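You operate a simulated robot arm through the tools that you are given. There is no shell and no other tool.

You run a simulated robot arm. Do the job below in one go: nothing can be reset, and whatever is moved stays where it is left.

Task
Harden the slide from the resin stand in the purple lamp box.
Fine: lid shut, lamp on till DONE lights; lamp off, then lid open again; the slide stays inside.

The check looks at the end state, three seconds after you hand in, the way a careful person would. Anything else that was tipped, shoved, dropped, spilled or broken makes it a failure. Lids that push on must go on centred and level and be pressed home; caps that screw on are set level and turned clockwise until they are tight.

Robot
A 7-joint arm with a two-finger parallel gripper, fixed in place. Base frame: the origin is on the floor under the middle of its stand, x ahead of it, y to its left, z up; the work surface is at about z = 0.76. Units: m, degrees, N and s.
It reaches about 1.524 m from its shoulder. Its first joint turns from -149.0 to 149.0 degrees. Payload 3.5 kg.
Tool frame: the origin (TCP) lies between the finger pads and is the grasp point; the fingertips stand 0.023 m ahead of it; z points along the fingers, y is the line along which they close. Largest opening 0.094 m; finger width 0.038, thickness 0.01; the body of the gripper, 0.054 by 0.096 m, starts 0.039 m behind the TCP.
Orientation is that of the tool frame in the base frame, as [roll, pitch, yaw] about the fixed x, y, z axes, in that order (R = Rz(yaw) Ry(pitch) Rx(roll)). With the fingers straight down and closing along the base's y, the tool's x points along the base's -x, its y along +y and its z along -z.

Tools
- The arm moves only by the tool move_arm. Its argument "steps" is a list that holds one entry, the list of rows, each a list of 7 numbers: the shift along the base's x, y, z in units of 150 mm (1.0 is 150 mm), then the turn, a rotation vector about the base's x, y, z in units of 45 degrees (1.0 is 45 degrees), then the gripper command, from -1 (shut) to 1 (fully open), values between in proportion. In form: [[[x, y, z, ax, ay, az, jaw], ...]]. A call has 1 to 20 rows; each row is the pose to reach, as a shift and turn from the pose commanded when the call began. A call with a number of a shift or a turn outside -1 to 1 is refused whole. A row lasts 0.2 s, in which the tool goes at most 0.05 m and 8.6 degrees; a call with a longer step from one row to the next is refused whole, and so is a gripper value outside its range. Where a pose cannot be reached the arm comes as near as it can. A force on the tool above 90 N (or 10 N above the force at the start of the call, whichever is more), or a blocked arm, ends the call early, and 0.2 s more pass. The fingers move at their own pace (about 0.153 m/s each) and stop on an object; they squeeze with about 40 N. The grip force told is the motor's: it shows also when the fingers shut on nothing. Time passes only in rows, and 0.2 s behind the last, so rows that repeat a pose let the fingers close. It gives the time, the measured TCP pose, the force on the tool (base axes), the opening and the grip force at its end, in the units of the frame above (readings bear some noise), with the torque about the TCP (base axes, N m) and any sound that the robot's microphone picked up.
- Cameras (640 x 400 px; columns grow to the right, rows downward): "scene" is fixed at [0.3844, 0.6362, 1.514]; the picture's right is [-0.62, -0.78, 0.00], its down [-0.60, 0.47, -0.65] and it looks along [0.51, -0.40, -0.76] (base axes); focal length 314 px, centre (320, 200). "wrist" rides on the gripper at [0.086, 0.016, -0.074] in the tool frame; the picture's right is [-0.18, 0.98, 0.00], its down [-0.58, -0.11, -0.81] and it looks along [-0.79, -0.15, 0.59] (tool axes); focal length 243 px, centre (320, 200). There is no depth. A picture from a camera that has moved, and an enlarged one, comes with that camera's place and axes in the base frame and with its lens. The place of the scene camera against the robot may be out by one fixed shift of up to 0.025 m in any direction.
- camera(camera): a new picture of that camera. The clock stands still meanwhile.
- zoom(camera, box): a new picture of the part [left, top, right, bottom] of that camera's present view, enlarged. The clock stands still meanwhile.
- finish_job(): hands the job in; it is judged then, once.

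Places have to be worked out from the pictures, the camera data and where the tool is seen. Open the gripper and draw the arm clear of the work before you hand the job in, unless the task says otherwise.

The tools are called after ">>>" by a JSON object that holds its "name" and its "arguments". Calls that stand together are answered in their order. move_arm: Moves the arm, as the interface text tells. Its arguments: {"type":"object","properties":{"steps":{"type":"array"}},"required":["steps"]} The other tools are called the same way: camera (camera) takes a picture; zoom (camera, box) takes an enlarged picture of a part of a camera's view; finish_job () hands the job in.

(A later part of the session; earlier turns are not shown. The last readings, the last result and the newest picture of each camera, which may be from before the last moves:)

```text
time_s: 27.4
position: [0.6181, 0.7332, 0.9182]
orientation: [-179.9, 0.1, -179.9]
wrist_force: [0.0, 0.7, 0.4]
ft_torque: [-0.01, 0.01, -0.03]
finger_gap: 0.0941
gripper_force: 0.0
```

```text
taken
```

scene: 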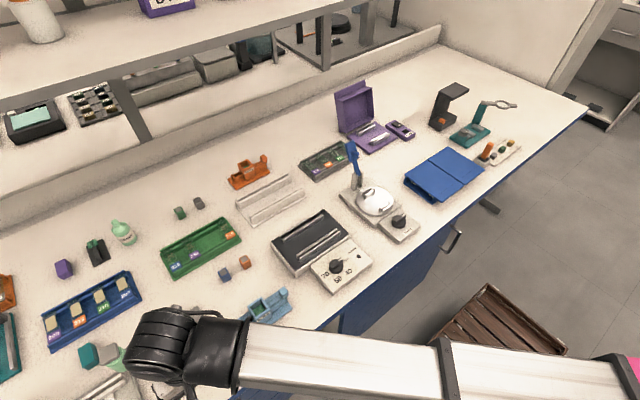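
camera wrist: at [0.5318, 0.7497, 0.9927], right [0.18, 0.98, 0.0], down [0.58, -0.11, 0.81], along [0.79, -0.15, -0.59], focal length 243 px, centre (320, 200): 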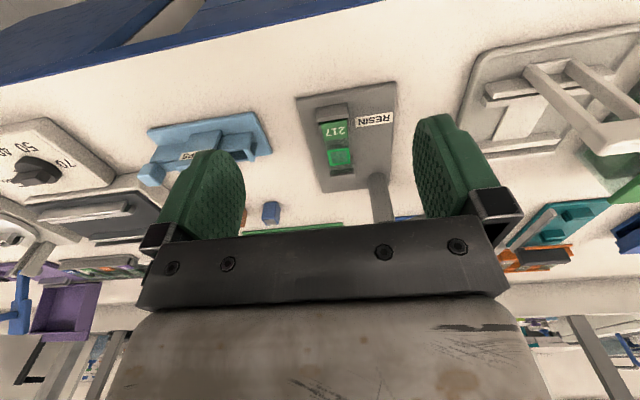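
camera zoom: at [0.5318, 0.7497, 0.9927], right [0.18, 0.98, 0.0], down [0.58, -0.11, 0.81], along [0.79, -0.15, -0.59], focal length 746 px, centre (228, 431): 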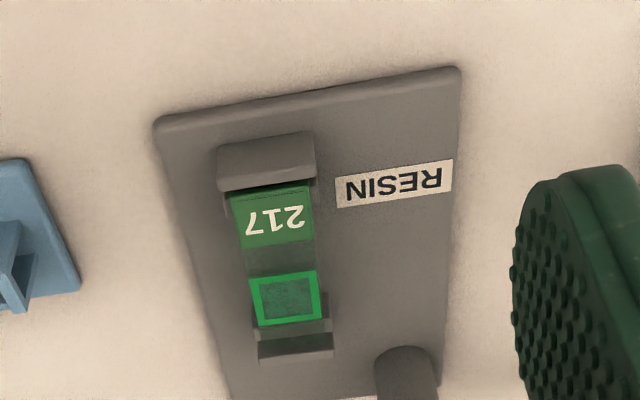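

>>> {"name": "zoom", "arguments": {"camera": "wrist", "box": [310, 95, 370, 180]}}

```text
4.71 times, centred on (340, 138) of wrist
camera zoom: at [0.5318, 0.7497, 0.9927], right [0.18, 0.98, 0.0], down [0.58, -0.11, 0.81], along [0.79, -0.15, -0.59], focal length 1142 px, centre (226, 494)
```

zoom: 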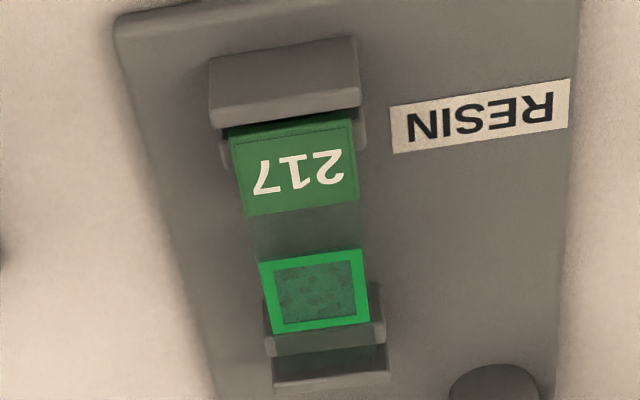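

The slide's centre is about (0.716, 0.736) with its top near z 0.786, about 18 mm above the stand plate, so there is room for the fingertips beside it. I move above it with the fingers part open and check alignment before descending.

>>> {"name": "move_arm", "arguments": {"steps": [[[0.2, 0.017, 0, 0, 0, 0, 0.06], [0.4, 0.017, 0, 0, 0, 0, 0.06], [0.6, 0.017, -0.1, 0, 0, 0, 0.06], [0.633, 0.017, -0.3, 0, 0, 0, 0.06], [0.633, 0.017, -0.45, 0, 0, 0, 0.06], [0.633, 0.017, -0.45, 0, 0, 0, 0.06]]]}}

>>> {"name": "camera", "arguments": {"camera": "wrist"}}

>>> {"name": "zoom", "arguments": {"camera": "wrist", "box": [220, 30, 420, 220]}}

>>> {"name": "zoom", "arguments": {"camera": "scene", "box": [80, 270, 280, 400]}}

```text
time_s: 28.8
position: [0.7147, 0.7352, 0.8529]
orientation: [-179.9, 0.0, -180.0]
wrist_force: [-0.3, 0.5, 0.0]
ft_torque: [0.01, 0.01, 0.02]
finger_gap: 0.0498
gripper_force: 0.0
```

```text
taken
camera wrist: at [0.6276, 0.7519, 0.9269], right [0.18, 0.98, 0.0], down [0.58, -0.11, 0.81], along [0.79, -0.15, -0.59], focal length 243 px, centre (320, 200)
```

wrist: 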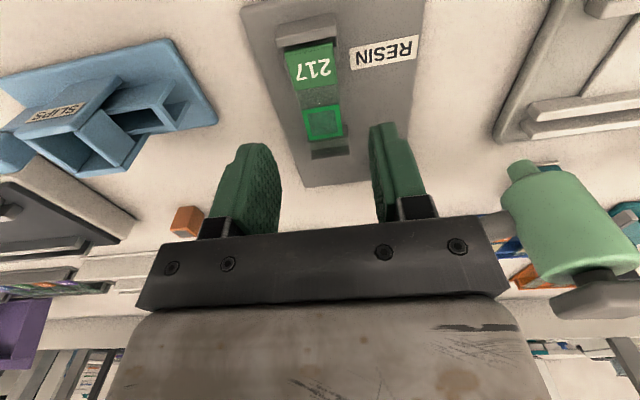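

```text
2.11 times, centred on (320, 125) of wrist
camera zoom: at [0.6276, 0.7519, 0.9269], right [0.18, 0.98, 0.0], down [0.58, -0.11, 0.81], along [0.79, -0.15, -0.59], focal length 511 px, centre (320, 358)
```

zoom: 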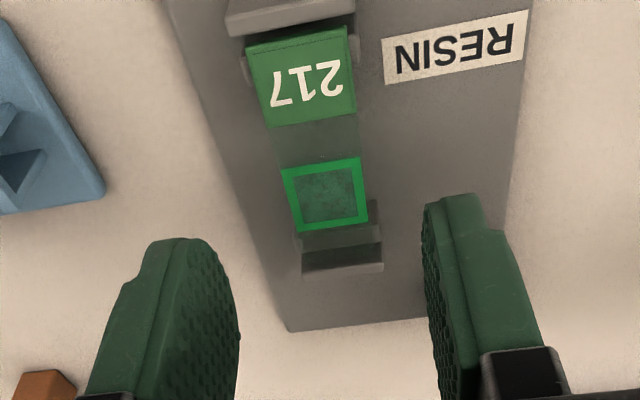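

```text
3.08 times, centred on (180, 335) of scene
camera zoom: at [0.3844, 0.6362, 1.514], right [-0.62, -0.78, 0.0], down [-0.6, 0.47, -0.65], along [0.51, -0.4, -0.76], focal length 968 px, centre (751, -215)
```

zoom: 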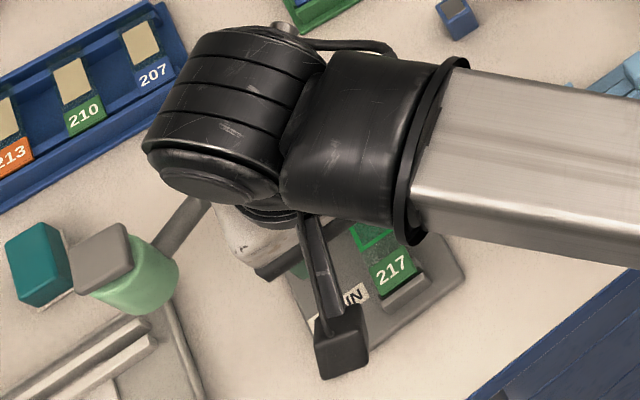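

The slide lies midway between the fingers in y, and the dispenser bottle (y about 0.81 and beyond) clears the gripper body. I descend straight to z 0.802, so the pads reach just past the slide edges, and stop there to check.

>>> {"name": "move_arm", "arguments": {"steps": [[[0, 0, -0.08, 0, 0, 0, 0.06], [0, 0, -0.16, 0, 0, 0, 0.06], [0, 0, -0.24, 0, 0, 0, 0.06], [0, 0, -0.3, 0, 0, 0, 0.06], [0, 0, -0.337, 0, 0, 0, 0.06], [0, 0, -0.337, 0, 0, 0, 0.06]]]}}

>>> {"name": "zoom", "arguments": {"camera": "wrist", "box": [220, 30, 420, 220]}}

>>> {"name": "camera", "arguments": {"camera": "wrist"}}

```text
time_s: 30.2
position: [0.7122, 0.7358, 0.8026]
orientation: [-179.9, 0.0, -180.0]
wrist_force: [-0.6, -0.3, 0.0]
ft_torque: [0.0, -0.02, 0.01]
finger_gap: 0.0498
gripper_force: 0.1
```

```text
2.11 times, centred on (320, 125) of wrist
camera zoom: at [0.6265, 0.7521, 0.8773], right [0.18, 0.98, 0.0], down [0.58, -0.11, 0.81], along [0.79, -0.15, -0.59], focal length 511 px, centre (320, 358)
```

zoom: 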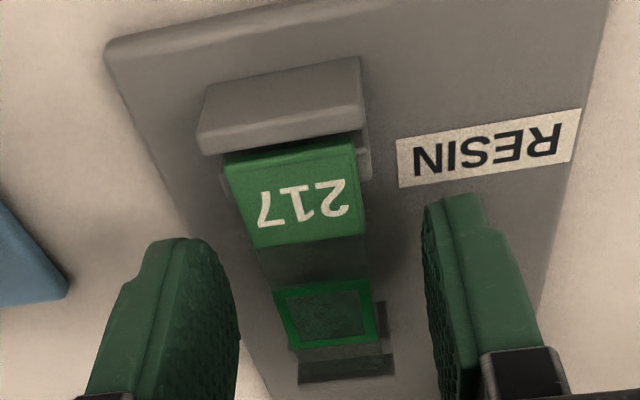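

```text
taken
camera wrist: at [0.6265, 0.7521, 0.8773], right [0.18, 0.98, 0.0], down [0.58, -0.11, 0.81], along [0.79, -0.15, -0.59], focal length 243 px, centre (320, 200)
```

wrist: 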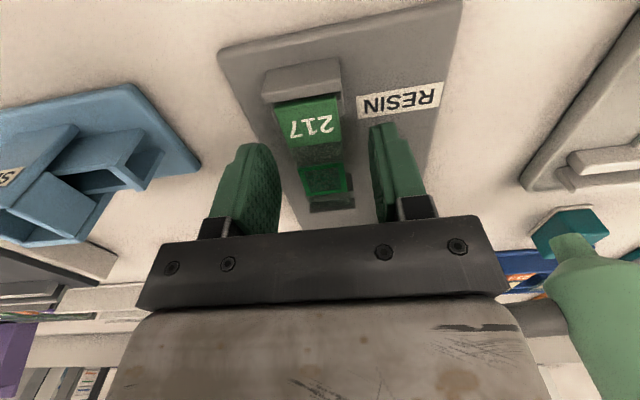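

The pads straddle the slide at the right height with even margins on both sides. I close the gripper on the slide's long edges.

>>> {"name": "move_arm", "arguments": {"steps": [[[0, 0, 0, 0, 0, 0, -0.3], [0, 0, 0, 0, 0, 0, -0.6], [0, 0, 0, 0, 0, 0, -1], [0, 0, 0, 0, 0, 0, -1]]]}}

>>> {"name": "zoom", "arguments": {"camera": "wrist", "box": [220, 30, 420, 220]}}

```text
time_s: 31.2
position: [0.7138, 0.7362, 0.8037]
orientation: [-179.9, 0.0, 180.0]
wrist_force: [0.0, -0.7, 0.6]
ft_torque: [0.0, 0.01, 0.01]
finger_gap: 0.0242
gripper_force: 39.9
```

```text
2.11 times, centred on (320, 125) of wrist
camera zoom: at [0.6264, 0.7521, 0.8775], right [0.18, 0.98, 0.0], down [0.58, -0.11, 0.81], along [0.79, -0.15, -0.59], focal length 511 px, centre (320, 358)
```

zoom: 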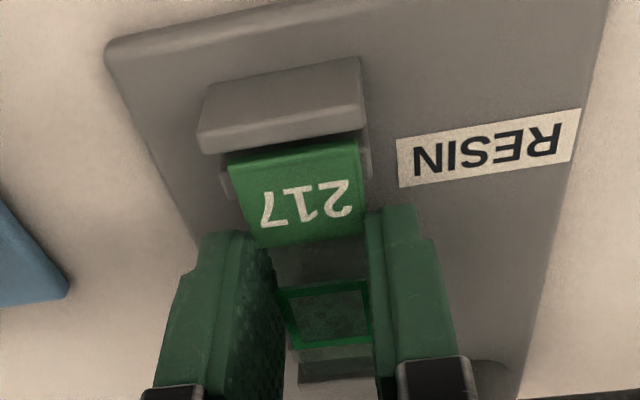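

The fingers stopped at 24 mm, gripping the slide's edges. I lift it slowly straight up and check that it comes level.

>>> {"name": "move_arm", "arguments": {"steps": [[[0, 0, 0.03, 0, 0, 0, -1], [0, 0, 0.08, 0, 0, 0, -1], [0, 0, 0.15, 0, 0, 0, -1], [0, 0, 0.25, 0, 0, 0, -1], [0, 0, 0.35, 0, 0, 0, -1]]]}}

>>> {"name": "zoom", "arguments": {"camera": "wrist", "box": [220, 30, 420, 220]}}

```text
time_s: 32.4
position: [0.7141, 0.7372, 0.8544]
orientation: [180.0, 0.0, -180.0]
wrist_force: [0.5, -0.6, 0.3]
ft_torque: [0.0, 0.04, 0.0]
finger_gap: 0.0242
gripper_force: 39.7
```

```text
2.11 times, centred on (320, 125) of wrist
camera zoom: at [0.6265, 0.7533, 0.9287], right [0.18, 0.98, 0.0], down [0.58, -0.11, 0.81], along [0.79, -0.15, -0.59], focal length 511 px, centre (320, 358)
```

zoom: 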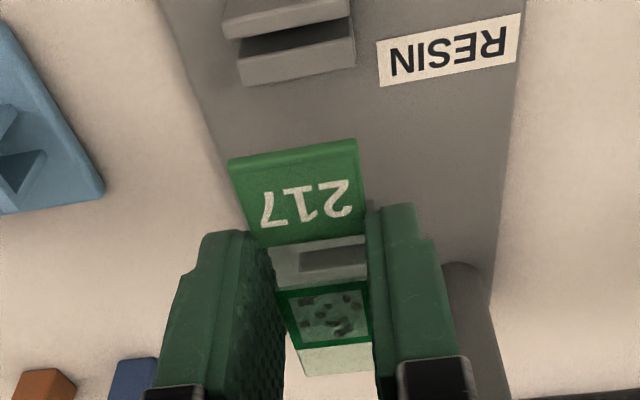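

Slide 217 is held level, gripped at its edges: its centre is 2 mm ahead of the TCP and 13.5 mm below it. I raise it well clear and carry it toward the lamp box smoothly.

>>> {"name": "move_arm", "arguments": {"steps": [[[0, 0, 0.2, 0, 0, 0, -1], [0, 0, 0.4, 0, 0, 0, -1], [0, 0, 0.6, 0, 0, 0, -1], [0, 0, 0.8, 0, 0, 0, -1], [0, 0, 1, 0, 0, 0, -1]]]}}

>>> {"name": "move_arm", "arguments": {"steps": [[[0, -0.15, 0.15, 0, 0, 0, -1], [0, -0.3, 0.25, 0, 0, 0, -1], [0, -0.48, 0.3, 0, 0, 0, -1], [0, -0.66, 0.3, 0, 0, 0, -1], [0, -0.83, 0.3, 0, 0, 0, -1], [0, -1, 0.3, 0, 0, 0, -1]]]}}

>>> {"name": "move_arm", "arguments": {"steps": [[[0.08, -0.2, 0, 0, 0, 0, -1], [0.16, -0.4, 0, 0, 0, 0, -1], [0.24, -0.6, 0, 0, 0, 0, -1], [0.32, -0.8, 0, 0, 0, 0, -1], [0.4, -1, 0, 0, 0, 0, -1]]]}}

>>> {"name": "move_arm", "arguments": {"steps": [[[0.08, -0.2, 0, 0, 0, 0, -1], [0.16, -0.4, 0, 0, 0, 0, -1], [0.24, -0.6, 0, 0, 0, 0, -1], [0.32, -0.8, 0, 0, 0, 0, -1], [0.4, -1, 0, 0, 0, 0, -1]]]}}

>>> {"name": "camera", "arguments": {"camera": "scene"}}

>>> {"name": "zoom", "arguments": {"camera": "wrist", "box": [220, 30, 420, 220]}}

```text
time_s: 33.6
position: [0.7153, 0.7347, 1.0035]
orientation: [-180.0, -0.1, -180.0]
wrist_force: [0.8, 0.5, -0.5]
ft_torque: [0.0, -0.01, 0.0]
finger_gap: 0.0243
gripper_force: 39.8
```

```text
time_s: 35.0
position: [0.7121, 0.5834, 1.049]
orientation: [-180.0, 0.1, -180.0]
wrist_force: [0.1, -0.2, -0.6]
ft_torque: [0.01, -0.04, -0.01]
finger_gap: 0.0244
gripper_force: 40.0
```

```text
time_s: 36.2
position: [0.7716, 0.4336, 1.0477]
orientation: [180.0, 0.0, 180.0]
wrist_force: [0.2, 0.5, -0.4]
ft_torque: [-0.01, -0.02, -0.01]
finger_gap: 0.0243
gripper_force: 40.1
```

```text
time_s: 37.4
position: [0.8337, 0.2856, 1.0495]
orientation: [-180.0, 0.0, 180.0]
wrist_force: [0.0, 0.2, 0.0]
ft_torque: [0.01, 0.02, 0.0]
finger_gap: 0.0243
gripper_force: 40.0
```

```text
taken
```

scene: 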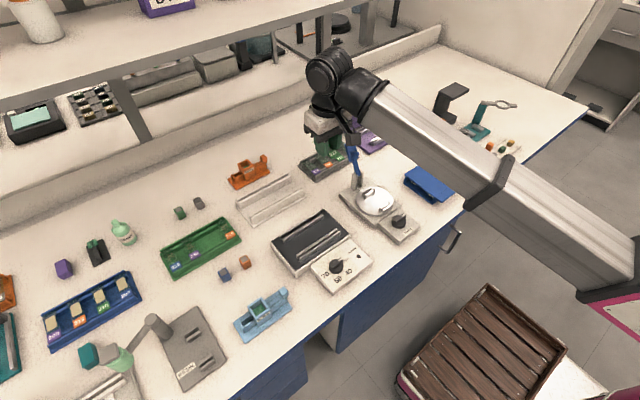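

```text
2.11 times, centred on (320, 125) of wrist
camera zoom: at [0.7453, 0.3023, 1.1239], right [0.18, 0.98, 0.0], down [0.58, -0.11, 0.81], along [0.79, -0.15, -0.59], focal length 511 px, centre (320, 358)
```

zoom: 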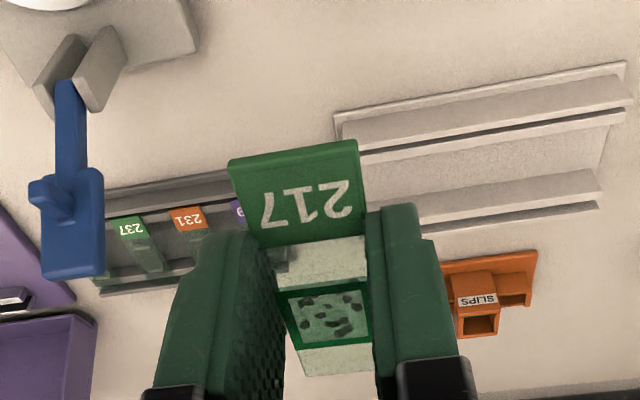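

The slide remains level and steady in the grip. I continue over the rack and blue lever at safe height to a hover above the open lamp box.

>>> {"name": "move_arm", "arguments": {"steps": [[[0.1, -0.2, 0, 0, 0, 0, -1], [0.2, -0.4, 0, 0, 0, 0, -1], [0.3, -0.6, 0, 0, 0, 0, -1], [0.42, -0.8, 0, 0, 0, 0, -1], [0.533, -1, 0, 0, 0, 0, -1]]]}}

>>> {"name": "move_arm", "arguments": {"steps": [[[0.08, -0.2, 0, 0, 0, 0, -1], [0.16, -0.4, 0, 0, 0, 0, -1], [0.24, -0.6, 0, 0, 0, 0, -1], [0.33, -0.8, 0, 0, 0, 0, -1], [0.425, -1, 0, 0, 0, 0, -1]]]}}

>>> {"name": "move_arm", "arguments": {"steps": [[[0.1, -0.17, 0, 0, 0, 0, -1], [0.2, -0.34, 0, 0, 0, 0, -1], [0.267, -0.507, 0, 0, 0, 0, -1], [0.267, -0.507, -0.2, 0, 0, 0, -1], [0.267, -0.507, -0.4, 0, 0, 0, -1], [0.267, -0.507, -0.6, 0, 0, 0, -1], [0.267, -0.507, -0.8, 0, 0, 0, -1], [0.267, -0.507, -0.8, 0, 0, 0, -1]]]}}

>>> {"name": "camera", "arguments": {"camera": "wrist"}}

>>> {"name": "zoom", "arguments": {"camera": "scene", "box": [330, 60, 430, 160]}}

>>> {"name": "zoom", "arguments": {"camera": "wrist", "box": [200, 20, 440, 220]}}

```text
time_s: 38.6
position: [0.9138, 0.1345, 1.0466]
orientation: [-179.9, 0.0, -179.9]
wrist_force: [-0.6, -0.6, -0.6]
ft_torque: [0.0, -0.02, 0.0]
finger_gap: 0.0241
gripper_force: 40.1
```

```text
time_s: 39.8
position: [0.9786, -0.0136, 1.0508]
orientation: [-180.0, -0.1, -179.9]
wrist_force: [0.7, 0.0, -0.4]
ft_torque: [-0.01, -0.01, -0.03]
finger_gap: 0.0242
gripper_force: 40.1
```

```text
time_s: 41.6
position: [1.0154, -0.0937, 0.9306]
orientation: [-180.0, 0.1, -180.0]
wrist_force: [-0.1, 0.4, -0.7]
ft_torque: [-0.04, -0.02, 0.01]
finger_gap: 0.0242
gripper_force: 39.6
```

```text
taken
camera wrist: at [0.9282, -0.0779, 1.0054], right [0.18, 0.98, 0.0], down [0.58, -0.11, 0.81], along [0.79, -0.15, -0.59], focal length 243 px, centre (320, 200)
```

wrist: 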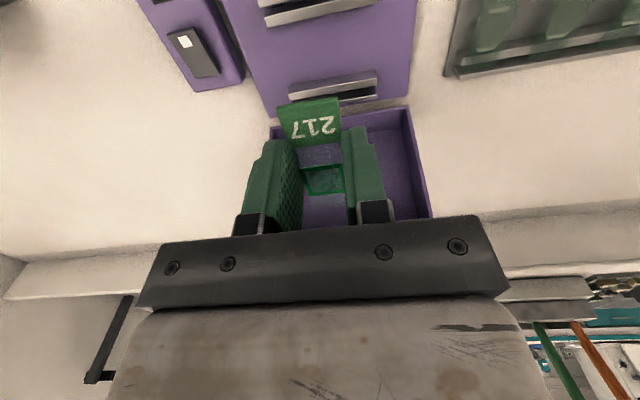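

```text
4.00 times, centred on (380, 110) of scene
camera zoom: at [0.3844, 0.6362, 1.514], right [-0.62, -0.78, 0.0], down [-0.6, 0.47, -0.65], along [0.51, -0.4, -0.76], focal length 1258 px, centre (80, 560)
```

zoom: 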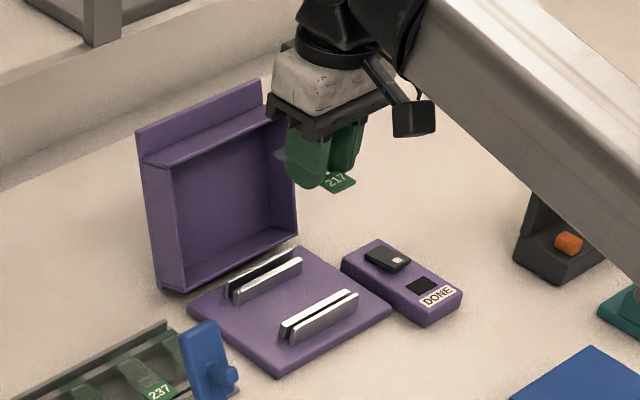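

```text
2.00 times, centred on (320, 120) of wrist
camera zoom: at [0.9282, -0.0779, 1.0054], right [0.18, 0.98, 0.0], down [0.58, -0.11, 0.81], along [0.79, -0.15, -0.59], focal length 485 px, centre (320, 360)
```

zoom: 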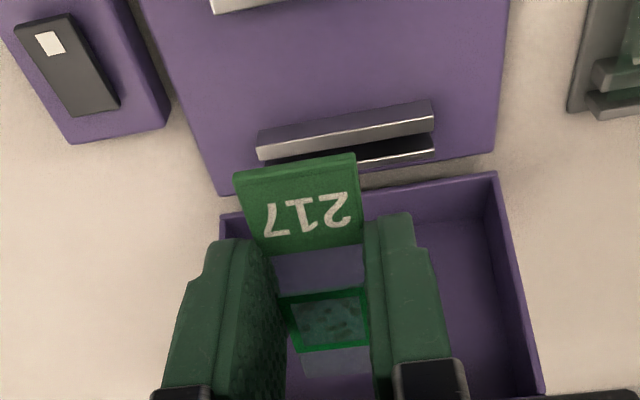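

Before descending I hold still briefly to get a second pose reading, because the last y reading differed by a few millimetres from what I commanded.

>>> {"name": "move_arm", "arguments": {"steps": [[[0, 0, 0, 0, 0, 0, -1]]]}}

>>> {"name": "move_arm", "arguments": {"steps": [[[0, 0, -0.1, 0, 0, 0, -1], [0, 0, -0.2, 0, 0, 0, -1], [0, 0, -0.3, 0, 0, 0, -1], [0, 0, -0.35, 0, 0, 0, -1], [0, 0, -0.35, 0, 0, 0, -1]]]}}

>>> {"name": "zoom", "arguments": {"camera": "wrist", "box": [200, 0, 440, 220]}}

>>> {"name": "zoom", "arguments": {"camera": "scene", "box": [335, 80, 425, 150]}}

```text
time_s: 42.0
position: [1.0152, -0.0934, 0.9305]
orientation: [180.0, 0.0, 180.0]
wrist_force: [0.5, -0.4, -1.2]
ft_torque: [0.0, 0.02, 0.01]
finger_gap: 0.0242
gripper_force: 39.5
```

```text
time_s: 43.2
position: [1.0163, -0.0919, 0.8757]
orientation: [-179.9, -0.1, -179.9]
wrist_force: [-0.2, -0.1, 0.1]
ft_torque: [-0.01, -0.02, -0.01]
finger_gap: 0.0239
gripper_force: 40.2
```

```text
1.82 times, centred on (320, 110) of wrist
camera zoom: at [0.9285, -0.0758, 0.9516], right [0.18, 0.98, 0.0], down [0.58, -0.11, 0.81], along [0.79, -0.15, -0.59], focal length 441 px, centre (320, 364)
```

zoom: 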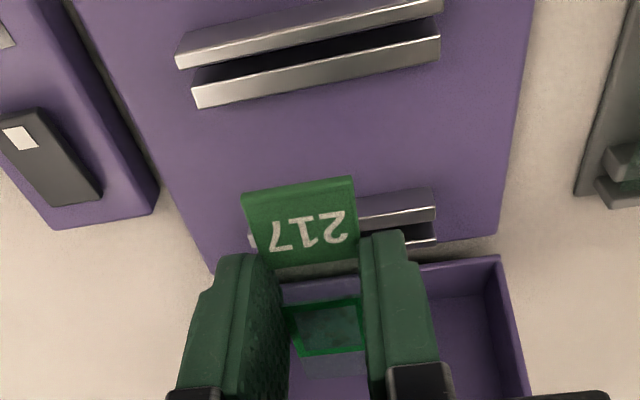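

```text
5.71 times, centred on (380, 115) of scene
camera zoom: at [0.3844, 0.6362, 1.514], right [-0.62, -0.78, 0.0], down [-0.6, 0.47, -0.65], along [0.51, -0.4, -0.76], focal length 1797 px, centre (-23, 686)
```

zoom: 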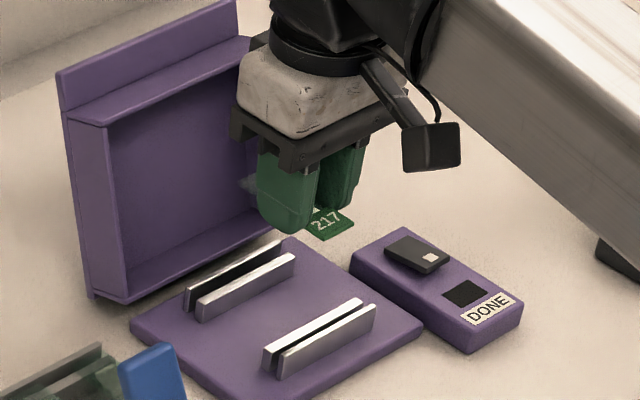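

The readings agree to within about 2 mm. I zoom in on the near and far brackets to compare the slide ends with the outer walls in the same image.

>>> {"name": "zoom", "arguments": {"camera": "wrist", "box": [240, 0, 400, 70]}}

>>> {"name": "zoom", "arguments": {"camera": "wrist", "box": [270, 80, 400, 160]}}

>>> {"name": "zoom", "arguments": {"camera": "scene", "box": [355, 115, 405, 150]}}

```text
4.00 times, centred on (320, 35) of wrist
camera zoom: at [0.9285, -0.0758, 0.9516], right [0.18, 0.98, 0.0], down [0.58, -0.11, 0.81], along [0.79, -0.15, -0.59], focal length 970 px, centre (320, 860)
```

zoom: 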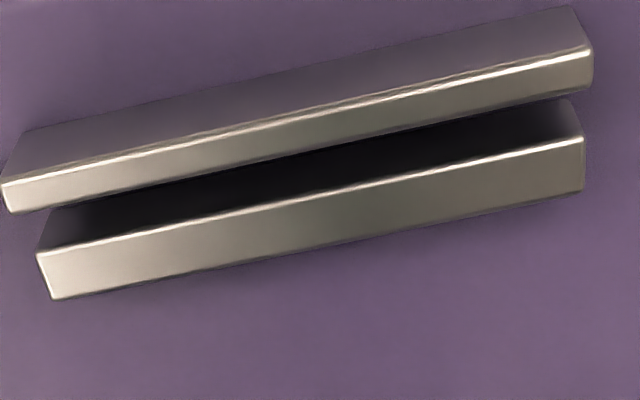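

```text
4.92 times, centred on (335, 120) of wrist
camera zoom: at [0.9285, -0.0758, 0.9516], right [0.18, 0.98, 0.0], down [0.58, -0.11, 0.81], along [0.79, -0.15, -0.59], focal length 1194 px, centre (246, 594)
```

zoom: 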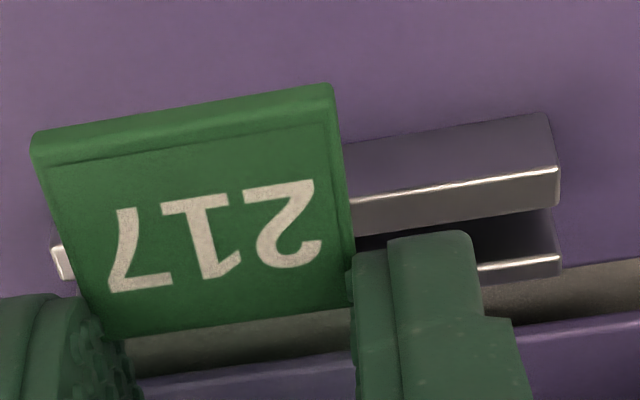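

```text
11.43 times, centred on (380, 132) of scene
camera zoom: at [0.3844, 0.6362, 1.514], right [-0.62, -0.78, 0.0], down [-0.6, 0.47, -0.65], along [0.51, -0.4, -0.76], focal length 3593 px, centre (-366, 971)
```

zoom: 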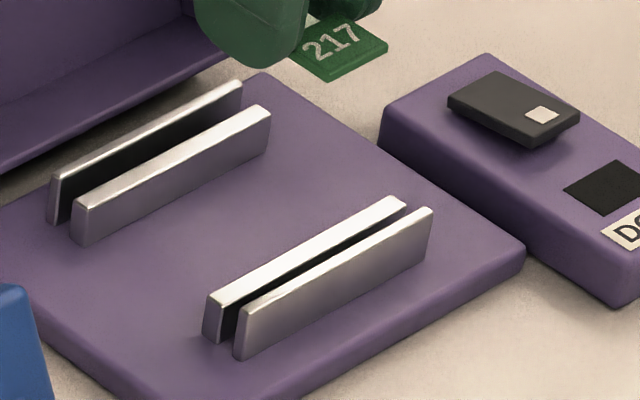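

In this image the slide (about 70 mm long) sits 3.8 mm short of the bracket centre in x and 1.5 mm off in y, with about 6 mm of clearance to each outer wall. I correct that and descend to about 8 mm above the ledges.

>>> {"name": "move_arm", "arguments": {"steps": [[[0.025, 0.01, 0, 0, 0, 0, -1], [0.025, 0.01, -0.1, 0, 0, 0, -1], [0.025, 0.01, -0.2, 0, 0, 0, -1], [0.025, 0.01, -0.3, 0, 0, 0, -1], [0.025, 0.01, -0.4, 0, 0, 0, -1], [0.025, 0.01, -0.46, 0, 0, 0, -1], [0.025, 0.01, -0.46, 0, 0, 0, -1]]]}}

>>> {"name": "camera", "arguments": {"camera": "wrist"}}

>>> {"name": "zoom", "arguments": {"camera": "wrist", "box": [240, 60, 400, 160]}}

>>> {"name": "zoom", "arguments": {"camera": "scene", "box": [350, 100, 410, 150]}}

```text
time_s: 44.8
position: [1.0211, -0.0902, 0.8091]
orientation: [-180.0, 0.1, 180.0]
wrist_force: [0.2, 0.8, 21.3]
ft_torque: [0.01, -0.87, 0.01]
finger_gap: 0.0242
gripper_force: 40.5
```

```text
taken
camera wrist: at [0.9335, -0.0727, 0.8831], right [0.18, 0.98, 0.0], down [0.58, -0.11, 0.81], along [0.79, -0.15, -0.59], focal length 243 px, centre (320, 200)
```

wrist: 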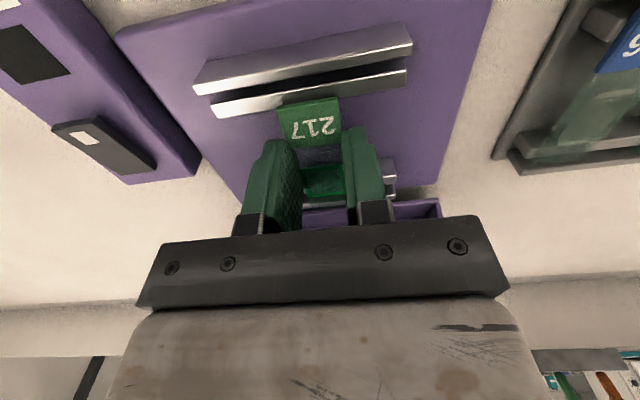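

```text
4.00 times, centred on (320, 110) of wrist
camera zoom: at [0.9335, -0.0727, 0.8831], right [0.18, 0.98, 0.0], down [0.58, -0.11, 0.81], along [0.79, -0.15, -0.59], focal length 970 px, centre (320, 560)
```

zoom: 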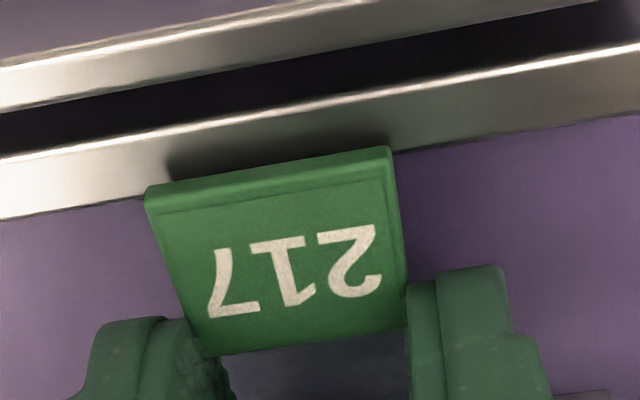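

```text
8.00 times, centred on (380, 125) of scene
camera zoom: at [0.3844, 0.6362, 1.514], right [-0.62, -0.78, 0.0], down [-0.6, 0.47, -0.65], along [0.51, -0.4, -0.76], focal length 2515 px, centre (-160, 800)
```

zoom: 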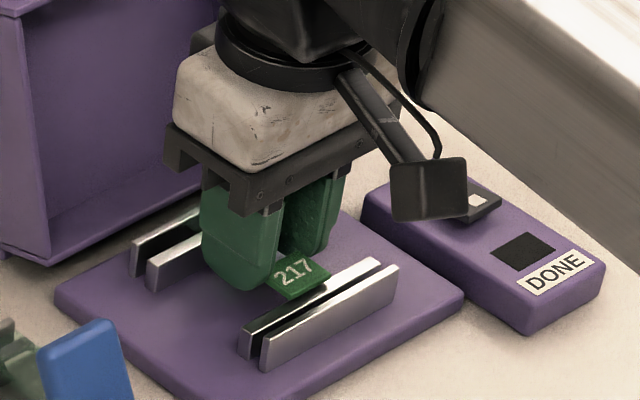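

There is an unexpected 21 N contact, and the torque puts it about 41 mm ahead of the TCP, at the far end of the slide. I raise it 6 mm right away and look again.

>>> {"name": "move_arm", "arguments": {"steps": [[[0, 0, 0.02, 0, 0, 0, -1], [0, 0, 0.04, 0, 0, 0, -1], [0, 0, 0.04, 0, 0, 0, -1]]]}}

>>> {"name": "zoom", "arguments": {"camera": "wrist", "box": [280, 130, 420, 215]}}

>>> {"name": "zoom", "arguments": {"camera": "wrist", "box": [180, 0, 440, 160]}}

>>> {"name": "zoom", "arguments": {"camera": "scene", "box": [360, 110, 400, 145]}}

```text
time_s: 45.6
position: [1.0206, -0.0901, 0.8132]
orientation: [-180.0, 0.0, 179.9]
wrist_force: [0.6, -1.1, 0.5]
ft_torque: [-0.05, -0.01, 0.01]
finger_gap: 0.0243
gripper_force: 39.9
```

```text
4.57 times, centred on (350, 172) of wrist
camera zoom: at [0.9341, -0.0732, 0.8885], right [0.18, 0.98, 0.0], down [0.58, -0.11, 0.81], along [0.79, -0.15, -0.59], focal length 1109 px, centre (183, 326)
```

zoom: 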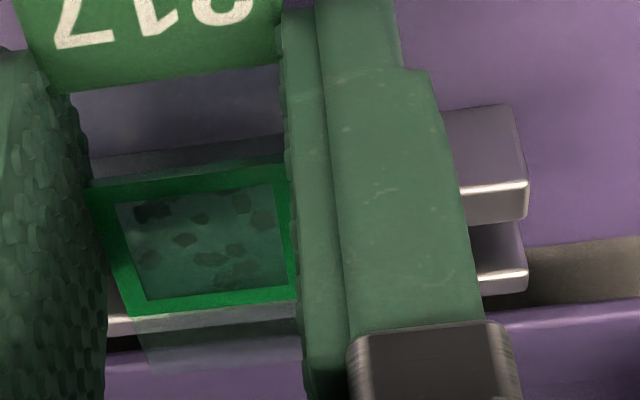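

```text
2.46 times, centred on (310, 80) of wrist
camera zoom: at [0.9341, -0.0732, 0.8885], right [0.18, 0.98, 0.0], down [0.58, -0.11, 0.81], along [0.79, -0.15, -0.59], focal length 597 px, centre (345, 495)
```

zoom: 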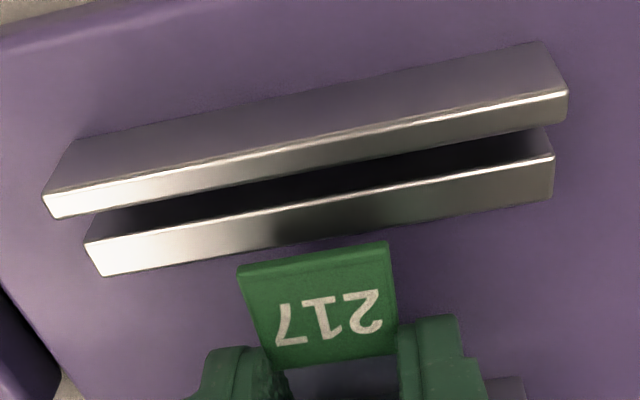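

```text
11.43 times, centred on (380, 128) of scene
camera zoom: at [0.3844, 0.6362, 1.514], right [-0.62, -0.78, 0.0], down [-0.6, 0.47, -0.65], along [0.51, -0.4, -0.76], focal length 3593 px, centre (-366, 1029)
```

zoom: 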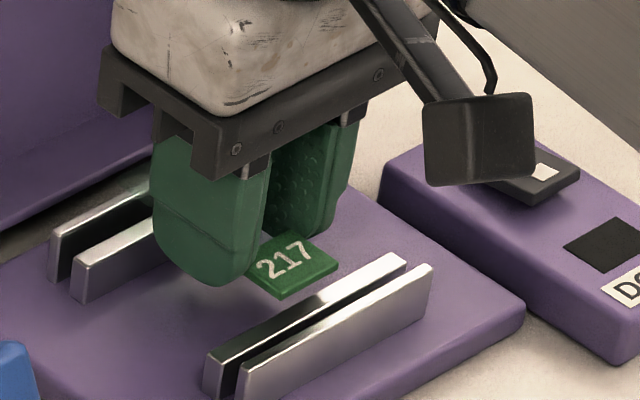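

The zoom shows the far end of the slide reaching about 41 mm ahead of the TCP (the slide is 75 mm long), so it had touched the top of the far outer wall. The bracket centre is about 5 mm back, so I shift back 4.7 mm and recheck before lowering.

>>> {"name": "move_arm", "arguments": {"steps": [[[-0.015, 0, 0, 0, 0, 0, -1], [-0.031, 0, 0, 0, 0, 0, -1], [-0.031, 0, -0.01, 0, 0, 0, -1], [-0.031, 0, -0.01, 0, 0, 0, -1]]]}}

>>> {"name": "zoom", "arguments": {"camera": "wrist", "box": [260, 130, 420, 230]}}

>>> {"name": "zoom", "arguments": {"camera": "wrist", "box": [180, 0, 440, 160]}}

>>> {"name": "zoom", "arguments": {"camera": "scene", "box": [360, 110, 400, 145]}}

```text
time_s: 46.6
position: [1.017, -0.0894, 0.8122]
orientation: [179.9, 0.0, 180.0]
wrist_force: [0.6, -0.7, 0.3]
ft_torque: [-0.01, 0.03, 0.0]
finger_gap: 0.0242
gripper_force: 39.7
```

```text
4.00 times, centred on (340, 180) of wrist
camera zoom: at [0.9298, -0.0728, 0.8865], right [0.18, 0.98, 0.0], down [0.58, -0.11, 0.81], along [0.79, -0.15, -0.59], focal length 970 px, centre (240, 280)
```

zoom: 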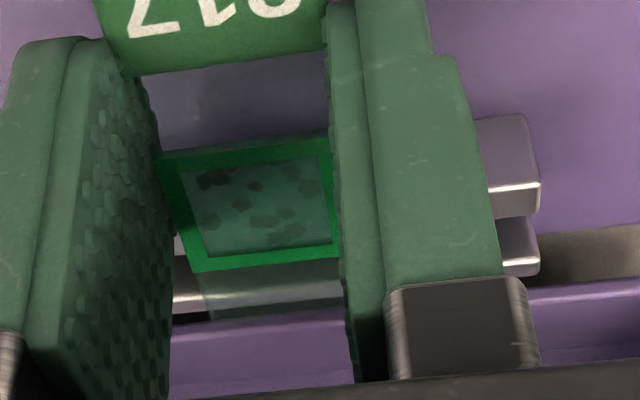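

```text
2.46 times, centred on (310, 80) of wrist
camera zoom: at [0.9298, -0.0728, 0.8865], right [0.18, 0.98, 0.0], down [0.58, -0.11, 0.81], along [0.79, -0.15, -0.59], focal length 597 px, centre (345, 495)
```

zoom: 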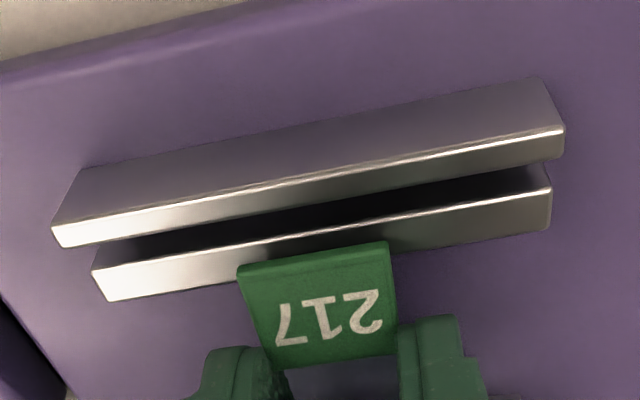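

```text
11.43 times, centred on (380, 128) of scene
camera zoom: at [0.3844, 0.6362, 1.514], right [-0.62, -0.78, 0.0], down [-0.6, 0.47, -0.65], along [0.51, -0.4, -0.76], focal length 3593 px, centre (-366, 1029)
```

zoom: 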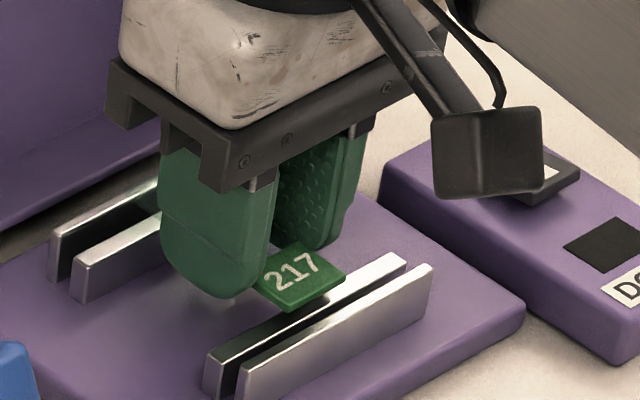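

Clearances now look even: about 4 mm at the near wall and 3 to 4 mm at the far wall. I lower in small steps while watching the force.

>>> {"name": "move_arm", "arguments": {"steps": [[[0, 0, -0.01, 0, 0, 0, -1], [0, 0, -0.02, 0, 0, 0, -1], [0, 0, -0.03, 0, 0, 0, -1], [0, 0, -0.04, 0, 0, 0, -1], [0, 0, -0.04, 0, 0, 0, -1]]]}}

>>> {"name": "move_arm", "arguments": {"steps": [[[0, 0, -0.006, 0, 0, 0, -1], [0, 0, -0.012, 0, 0, 0, -1], [0, 0, -0.012, 0, 0, 0, -1]]]}}

```text
time_s: 47.8
position: [1.0171, -0.0897, 0.8049]
orientation: [-180.0, 0.0, -179.9]
wrist_force: [-1.6, -0.2, 5.4]
ft_torque: [-0.01, 0.14, -0.01]
finger_gap: 0.0238
gripper_force: 40.3
```

```text
time_s: 48.6
position: [1.0175, -0.0894, 0.8041]
orientation: [179.9, 0.1, -179.9]
wrist_force: [1.3, -2.1, 24.4]
ft_torque: [-0.01, 0.65, 0.07]
finger_gap: 0.0245
gripper_force: 40.5
```

The slide touches the near ledge first (contact 26 mm behind the TCP), so it is tilted slightly nose-up. I ease off the load and check the picture before releasing.

>>> {"name": "move_arm", "arguments": {"steps": [[[0, 0, 0.006, 0, 0, 0, -1], [0, 0, 0.006, 0, 0, 0, -1]]]}}

>>> {"name": "zoom", "arguments": {"camera": "wrist", "box": [220, 60, 440, 220]}}

>>> {"name": "zoom", "arguments": {"camera": "scene", "box": [360, 110, 400, 145]}}

```text
time_s: 49.2
position: [1.016, -0.0882, 0.8041]
orientation: [-180.0, 0.0, 180.0]
wrist_force: [0.0, -0.9, 16.8]
ft_torque: [0.02, 0.4, 0.02]
finger_gap: 0.0242
gripper_force: 39.8
```

```text
2.50 times, centred on (330, 140) of wrist
camera zoom: at [0.929, -0.0729, 0.8794], right [0.18, 0.98, 0.0], down [0.58, -0.11, 0.81], along [0.79, -0.15, -0.59], focal length 606 px, centre (295, 350)
```

zoom: 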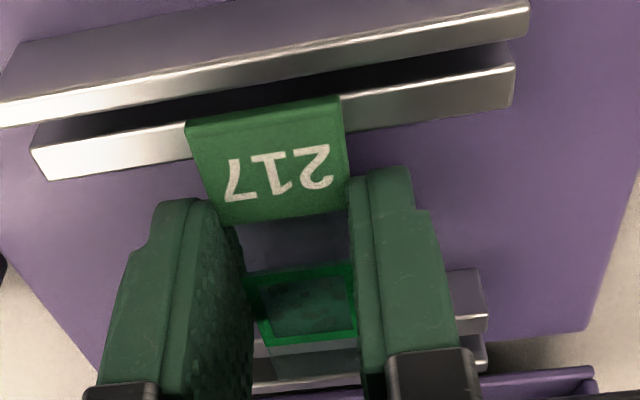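

```text
11.43 times, centred on (380, 128) of scene
camera zoom: at [0.3844, 0.6362, 1.514], right [-0.62, -0.78, 0.0], down [-0.6, 0.47, -0.65], along [0.51, -0.4, -0.76], focal length 3593 px, centre (-366, 1029)
```

zoom: 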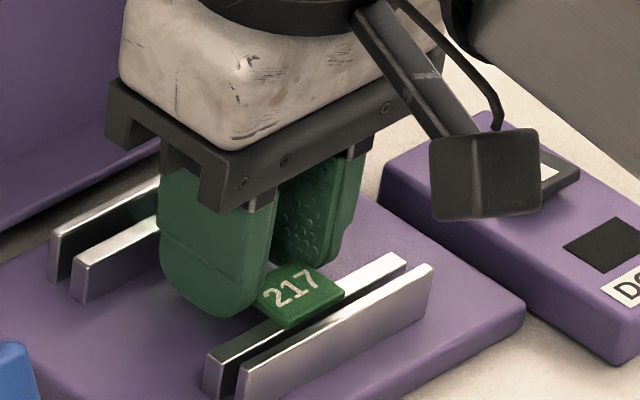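

Both slide ends lie over the ledges inside the outer walls. I ease off another 1.5 mm so the load is almost gone, then open the fingers slowly.

>>> {"name": "move_arm", "arguments": {"steps": [[[0, 0, 0.01, 0, 0, 0, -1], [0, 0, 0.01, 0, 0, 0, -1]]]}}

>>> {"name": "zoom", "arguments": {"camera": "wrist", "box": [220, 60, 440, 220]}}

```text
time_s: 49.8
position: [1.0172, -0.0893, 0.8052]
orientation: [-180.0, 0.1, -180.0]
wrist_force: [0.6, 0.3, -0.5]
ft_torque: [-0.01, -0.04, -0.01]
finger_gap: 0.0242
gripper_force: 40.2
```

```text
2.50 times, centred on (330, 140) of wrist
camera zoom: at [0.9291, -0.0737, 0.8807], right [0.18, 0.98, 0.0], down [0.58, -0.11, 0.81], along [0.79, -0.15, -0.59], focal length 606 px, centre (295, 350)
```

zoom: 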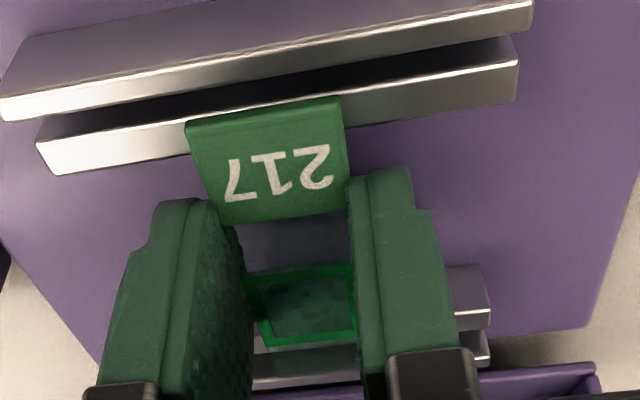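

The load is gone. I open the fingers gradually to let the slide settle on the ledges.

>>> {"name": "move_arm", "arguments": {"steps": [[[0, 0, 0, 0, 0, 0, -0.45], [0, 0, 0, 0, 0, 0, -0.38], [0, 0, 0, 0, 0, 0, -0.3], [0, 0, 0, 0, 0, 0, -0.15], [0, 0, 0, 0, 0, 0, 0.06], [0, 0, 0, 0, 0, 0, 0.06]]]}}

>>> {"name": "zoom", "arguments": {"camera": "wrist", "box": [220, 60, 440, 220]}}

>>> {"name": "zoom", "arguments": {"camera": "scene", "box": [360, 110, 400, 145]}}

```text
time_s: 51.2
position: [1.0155, -0.0912, 0.8063]
orientation: [-180.0, 0.0, 180.0]
wrist_force: [0.0, -0.2, 0.5]
ft_torque: [0.02, -0.02, 0.03]
finger_gap: 0.0499
gripper_force: 0.0
```

```text
2.50 times, centred on (330, 140) of wrist
camera zoom: at [0.9292, -0.0737, 0.8811], right [0.18, 0.98, 0.0], down [0.58, -0.11, 0.81], along [0.79, -0.15, -0.59], focal length 606 px, centre (295, 350)
```

zoom: 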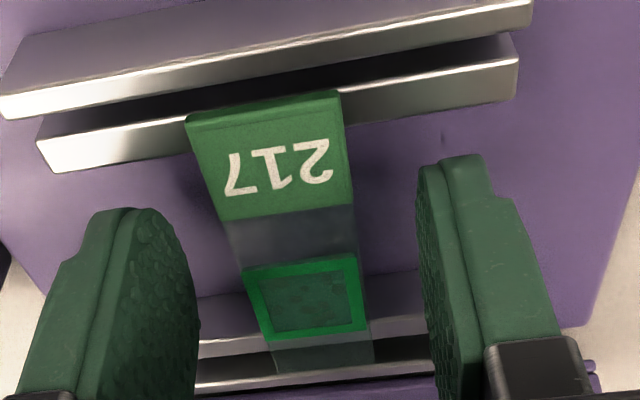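

```text
11.43 times, centred on (380, 128) of scene
camera zoom: at [0.3844, 0.6362, 1.514], right [-0.62, -0.78, 0.0], down [-0.6, 0.47, -0.65], along [0.51, -0.4, -0.76], focal length 3593 px, centre (-366, 1029)
```

zoom: 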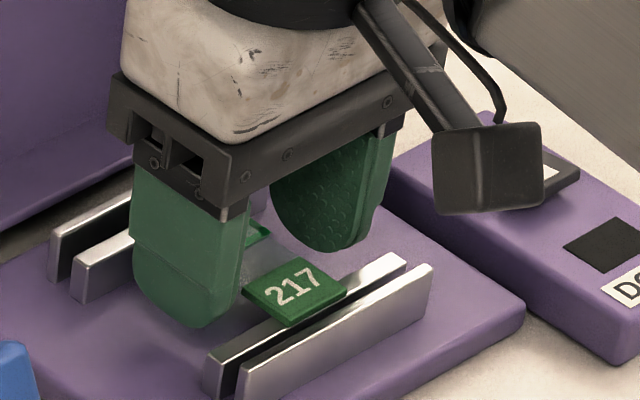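

The slide has settled flat on both ledges between the outer walls. I retreat straight up and look at the result.

>>> {"name": "move_arm", "arguments": {"steps": [[[0, 0, 0.1, 0, 0, 0, 0.06], [0, 0, 0.25, 0, 0, 0, 0.06], [0, 0, 0.45, 0, 0, 0, 0.06], [0, 0, 0.7, 0, 0, 0, 0.06], [-0.1, 0, 0.95, 0, 0, 0, 0.06], [-0.3, 0, 1, 0, 0, 0, 0.06], [-0.5, 0, 1, 0, 0, 0, 0.06]]]}}

>>> {"name": "zoom", "arguments": {"camera": "wrist", "box": [200, 40, 440, 200]}}

>>> {"name": "zoom", "arguments": {"camera": "scene", "box": [340, 80, 420, 150]}}

```text
time_s: 52.8
position: [0.9416, -0.0887, 0.9583]
orientation: [-180.0, 0.0, 180.0]
wrist_force: [-0.1, 1.0, 0.4]
ft_torque: [-0.03, -0.01, -0.04]
finger_gap: 0.0497
gripper_force: 0.1
```

```text
2.50 times, centred on (320, 120) of wrist
camera zoom: at [0.8548, -0.073, 1.0323], right [0.18, 0.98, 0.0], down [0.58, -0.11, 0.81], along [0.79, -0.15, -0.59], focal length 606 px, centre (320, 400)
```

zoom: 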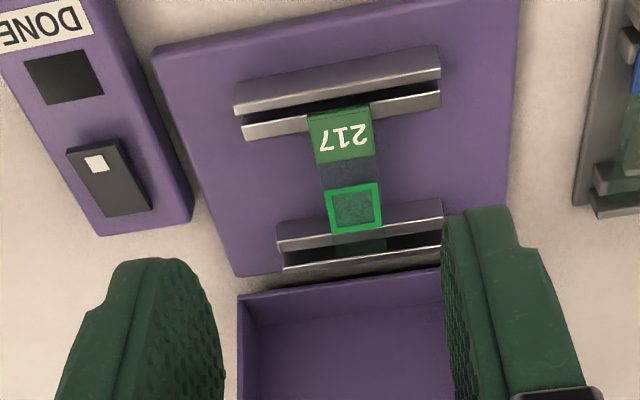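

```text
5.71 times, centred on (380, 115) of scene
camera zoom: at [0.3844, 0.6362, 1.514], right [-0.62, -0.78, 0.0], down [-0.6, 0.47, -0.65], along [0.51, -0.4, -0.76], focal length 1797 px, centre (-23, 686)
```

zoom: 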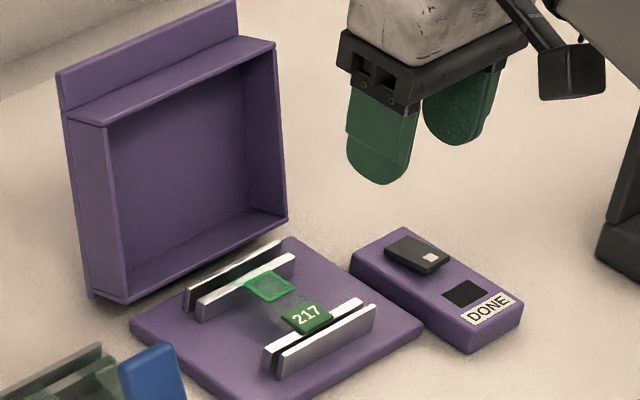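

The slide rests properly across both ledges. Next I need to close the hood, so I raise the camera to see where its lip is now.

>>> {"name": "move_arm", "arguments": {"steps": [[[-0.1, 0, 0.25, 0, 0, 0, 1], [-0.2, 0, 0.5, 0, 0, 0, 1], [-0.27, 0, 0.75, 0, 0, 0, 1], [-0.27, 0, 1, 0, 0, 0, 1], [-0.27, 0, 1, 0, 0, 0, 1]]]}}

>>> {"name": "camera", "arguments": {"camera": "wrist"}}

>>> {"name": "zoom", "arguments": {"camera": "wrist", "box": [220, 80, 420, 215]}}

>>> {"name": "camera", "arguments": {"camera": "scene"}}

```text
time_s: 54.0
position: [0.9037, -0.0888, 1.1039]
orientation: [-180.0, 0.0, -179.9]
wrist_force: [3.2, -1.1, -7.0]
ft_torque: [-0.11, -0.43, 0.02]
finger_gap: 0.0943
gripper_force: 0.3
```

```text
taken
camera wrist: at [0.815, -0.0732, 1.1792], right [0.18, 0.98, 0.0], down [0.58, -0.11, 0.81], along [0.79, -0.15, -0.59], focal length 243 px, centre (320, 200)
```

wrist: 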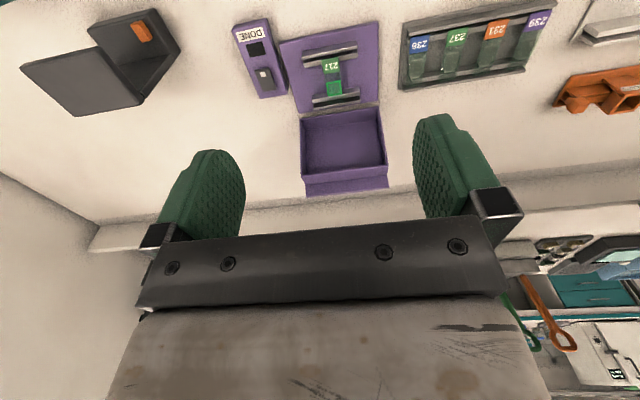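

```text
2.96 times, centred on (320, 148) of wrist
camera zoom: at [0.815, -0.0732, 1.1792], right [0.18, 0.98, 0.0], down [0.58, -0.11, 0.81], along [0.79, -0.15, -0.59], focal length 719 px, centre (320, 356)
```

zoom: 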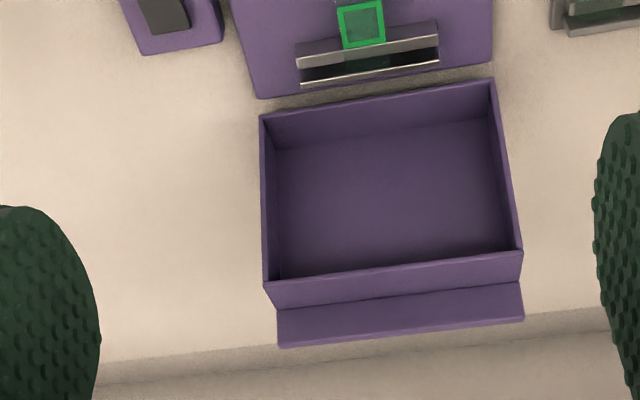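

```text
taken
```

scene: 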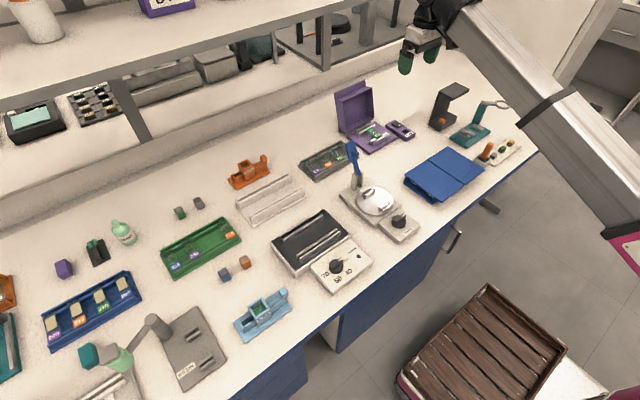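

The hood's lip edge is at about (1.163, 0.909), which puts the hood at about 104° on its stop. I will straddle the lip with the fingers, one in front and one behind, and bring it down along its arc, so I first turn the wrist 90° at this height.

>>> {"name": "move_arm", "arguments": {"steps": [[[0, 0, 0, 0, 0, -0.16, 1], [0, 0, 0, 0, 0, -0.33, 1], [0, 0, 0, 0, 0, -0.5, 1], [0, 0, 0, 0, 0, -0.67, 1], [0, 0, 0, 0, 0, -0.83, 1], [0, 0, 0, 0, 0, -1, 1]]]}}

>>> {"name": "move_arm", "arguments": {"steps": [[[0.1, 0, -0.05, 0, 0, -0.16, 0.06], [0.25, 0, -0.1, 0, 0, -0.33, 0.06], [0.4, 0, -0.15, 0, 0, -0.5, 0.06], [0.6, 0, -0.2, 0, 0, -0.67, 0.06], [0.8, 0, -0.25, 0, 0, -0.83, 0.06], [0.95, 0, -0.25, 0, 0, -1, 0.06], [0.95, 0, -0.25, 0, 0, -1, 0.06]]]}}

>>> {"name": "camera", "arguments": {"camera": "wrist"}}

>>> {"name": "camera", "arguments": {"camera": "scene"}}

```text
time_s: 55.4
position: [0.901, -0.0895, 1.1069]
orientation: [180.0, 0.1, 134.8]
wrist_force: [0.2, -0.8, -0.2]
ft_torque: [0.03, -0.01, -0.01]
finger_gap: 0.0941
gripper_force: 0.0
```

```text
time_s: 57.0
position: [1.0212, -0.0912, 1.0696]
orientation: [180.0, 0.0, 89.9]
wrist_force: [-0.1, -0.6, -0.3]
ft_torque: [0.0, 0.0, -0.03]
finger_gap: 0.0499
gripper_force: 0.2
```

```text
taken
camera wrist: at [1.0371, -0.0034, 1.1443], right [0.98, -0.19, 0.0], down [-0.11, -0.58, 0.81], along [-0.15, -0.79, -0.59], focal length 243 px, centre (320, 200)
```

wrist: 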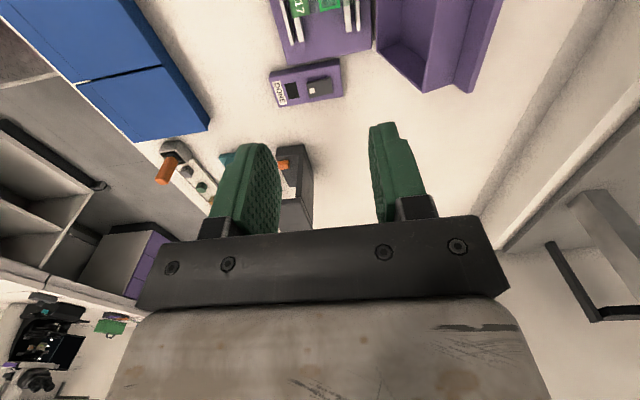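

```text
taken
```

scene: 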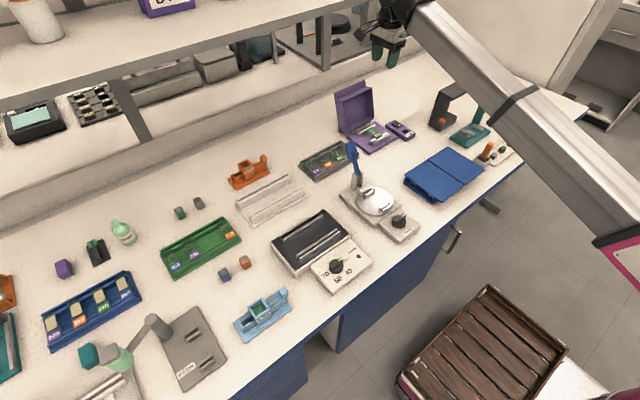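

The x reading (1.021) is about 2 cm short of what I commanded (1.043), so the arm may still be settling or near a limit. I hold briefly and read again.

>>> {"name": "move_arm", "arguments": {"steps": [[[0, 0, 0, 0, 0, 0, 0.06], [0, 0, 0, 0, 0, 0, 0.06]]]}}

```text
time_s: 57.6
position: [1.0216, -0.0901, 1.0701]
orientation: [179.9, 0.0, 90.0]
wrist_force: [-0.5, 0.5, -0.2]
ft_torque: [0.03, -0.02, -0.04]
finger_gap: 0.0497
gripper_force: 0.1
```

The reading is stable at 1.0216, so that pose was at the reach limit for a vertical tool. Tilting the tool forward gives more reach, so I tilt 20° and come lower, then check where the commanded frame really is.

>>> {"name": "move_arm", "arguments": {"steps": [[[-0.1, 0, -0.1, 0, -0.11, 0, 0.06], [-0.2, 0, -0.2, 0, -0.22, 0, 0.06], [-0.286, 0, -0.3, 0, -0.33, 0, 0.06], [-0.286, 0, -0.4, 0, -0.444, 0, 0.06], [-0.286, 0, -0.4, 0, -0.444, 0, 0.06]]]}}

```text
time_s: 58.8
position: [1.0001, -0.0897, 1.0084]
orientation: [160.0, 0.0, 90.0]
wrist_force: [0.5, -0.7, 0.6]
ft_torque: [0.0, 0.0, 0.01]
finger_gap: 0.0498
gripper_force: 0.2
```

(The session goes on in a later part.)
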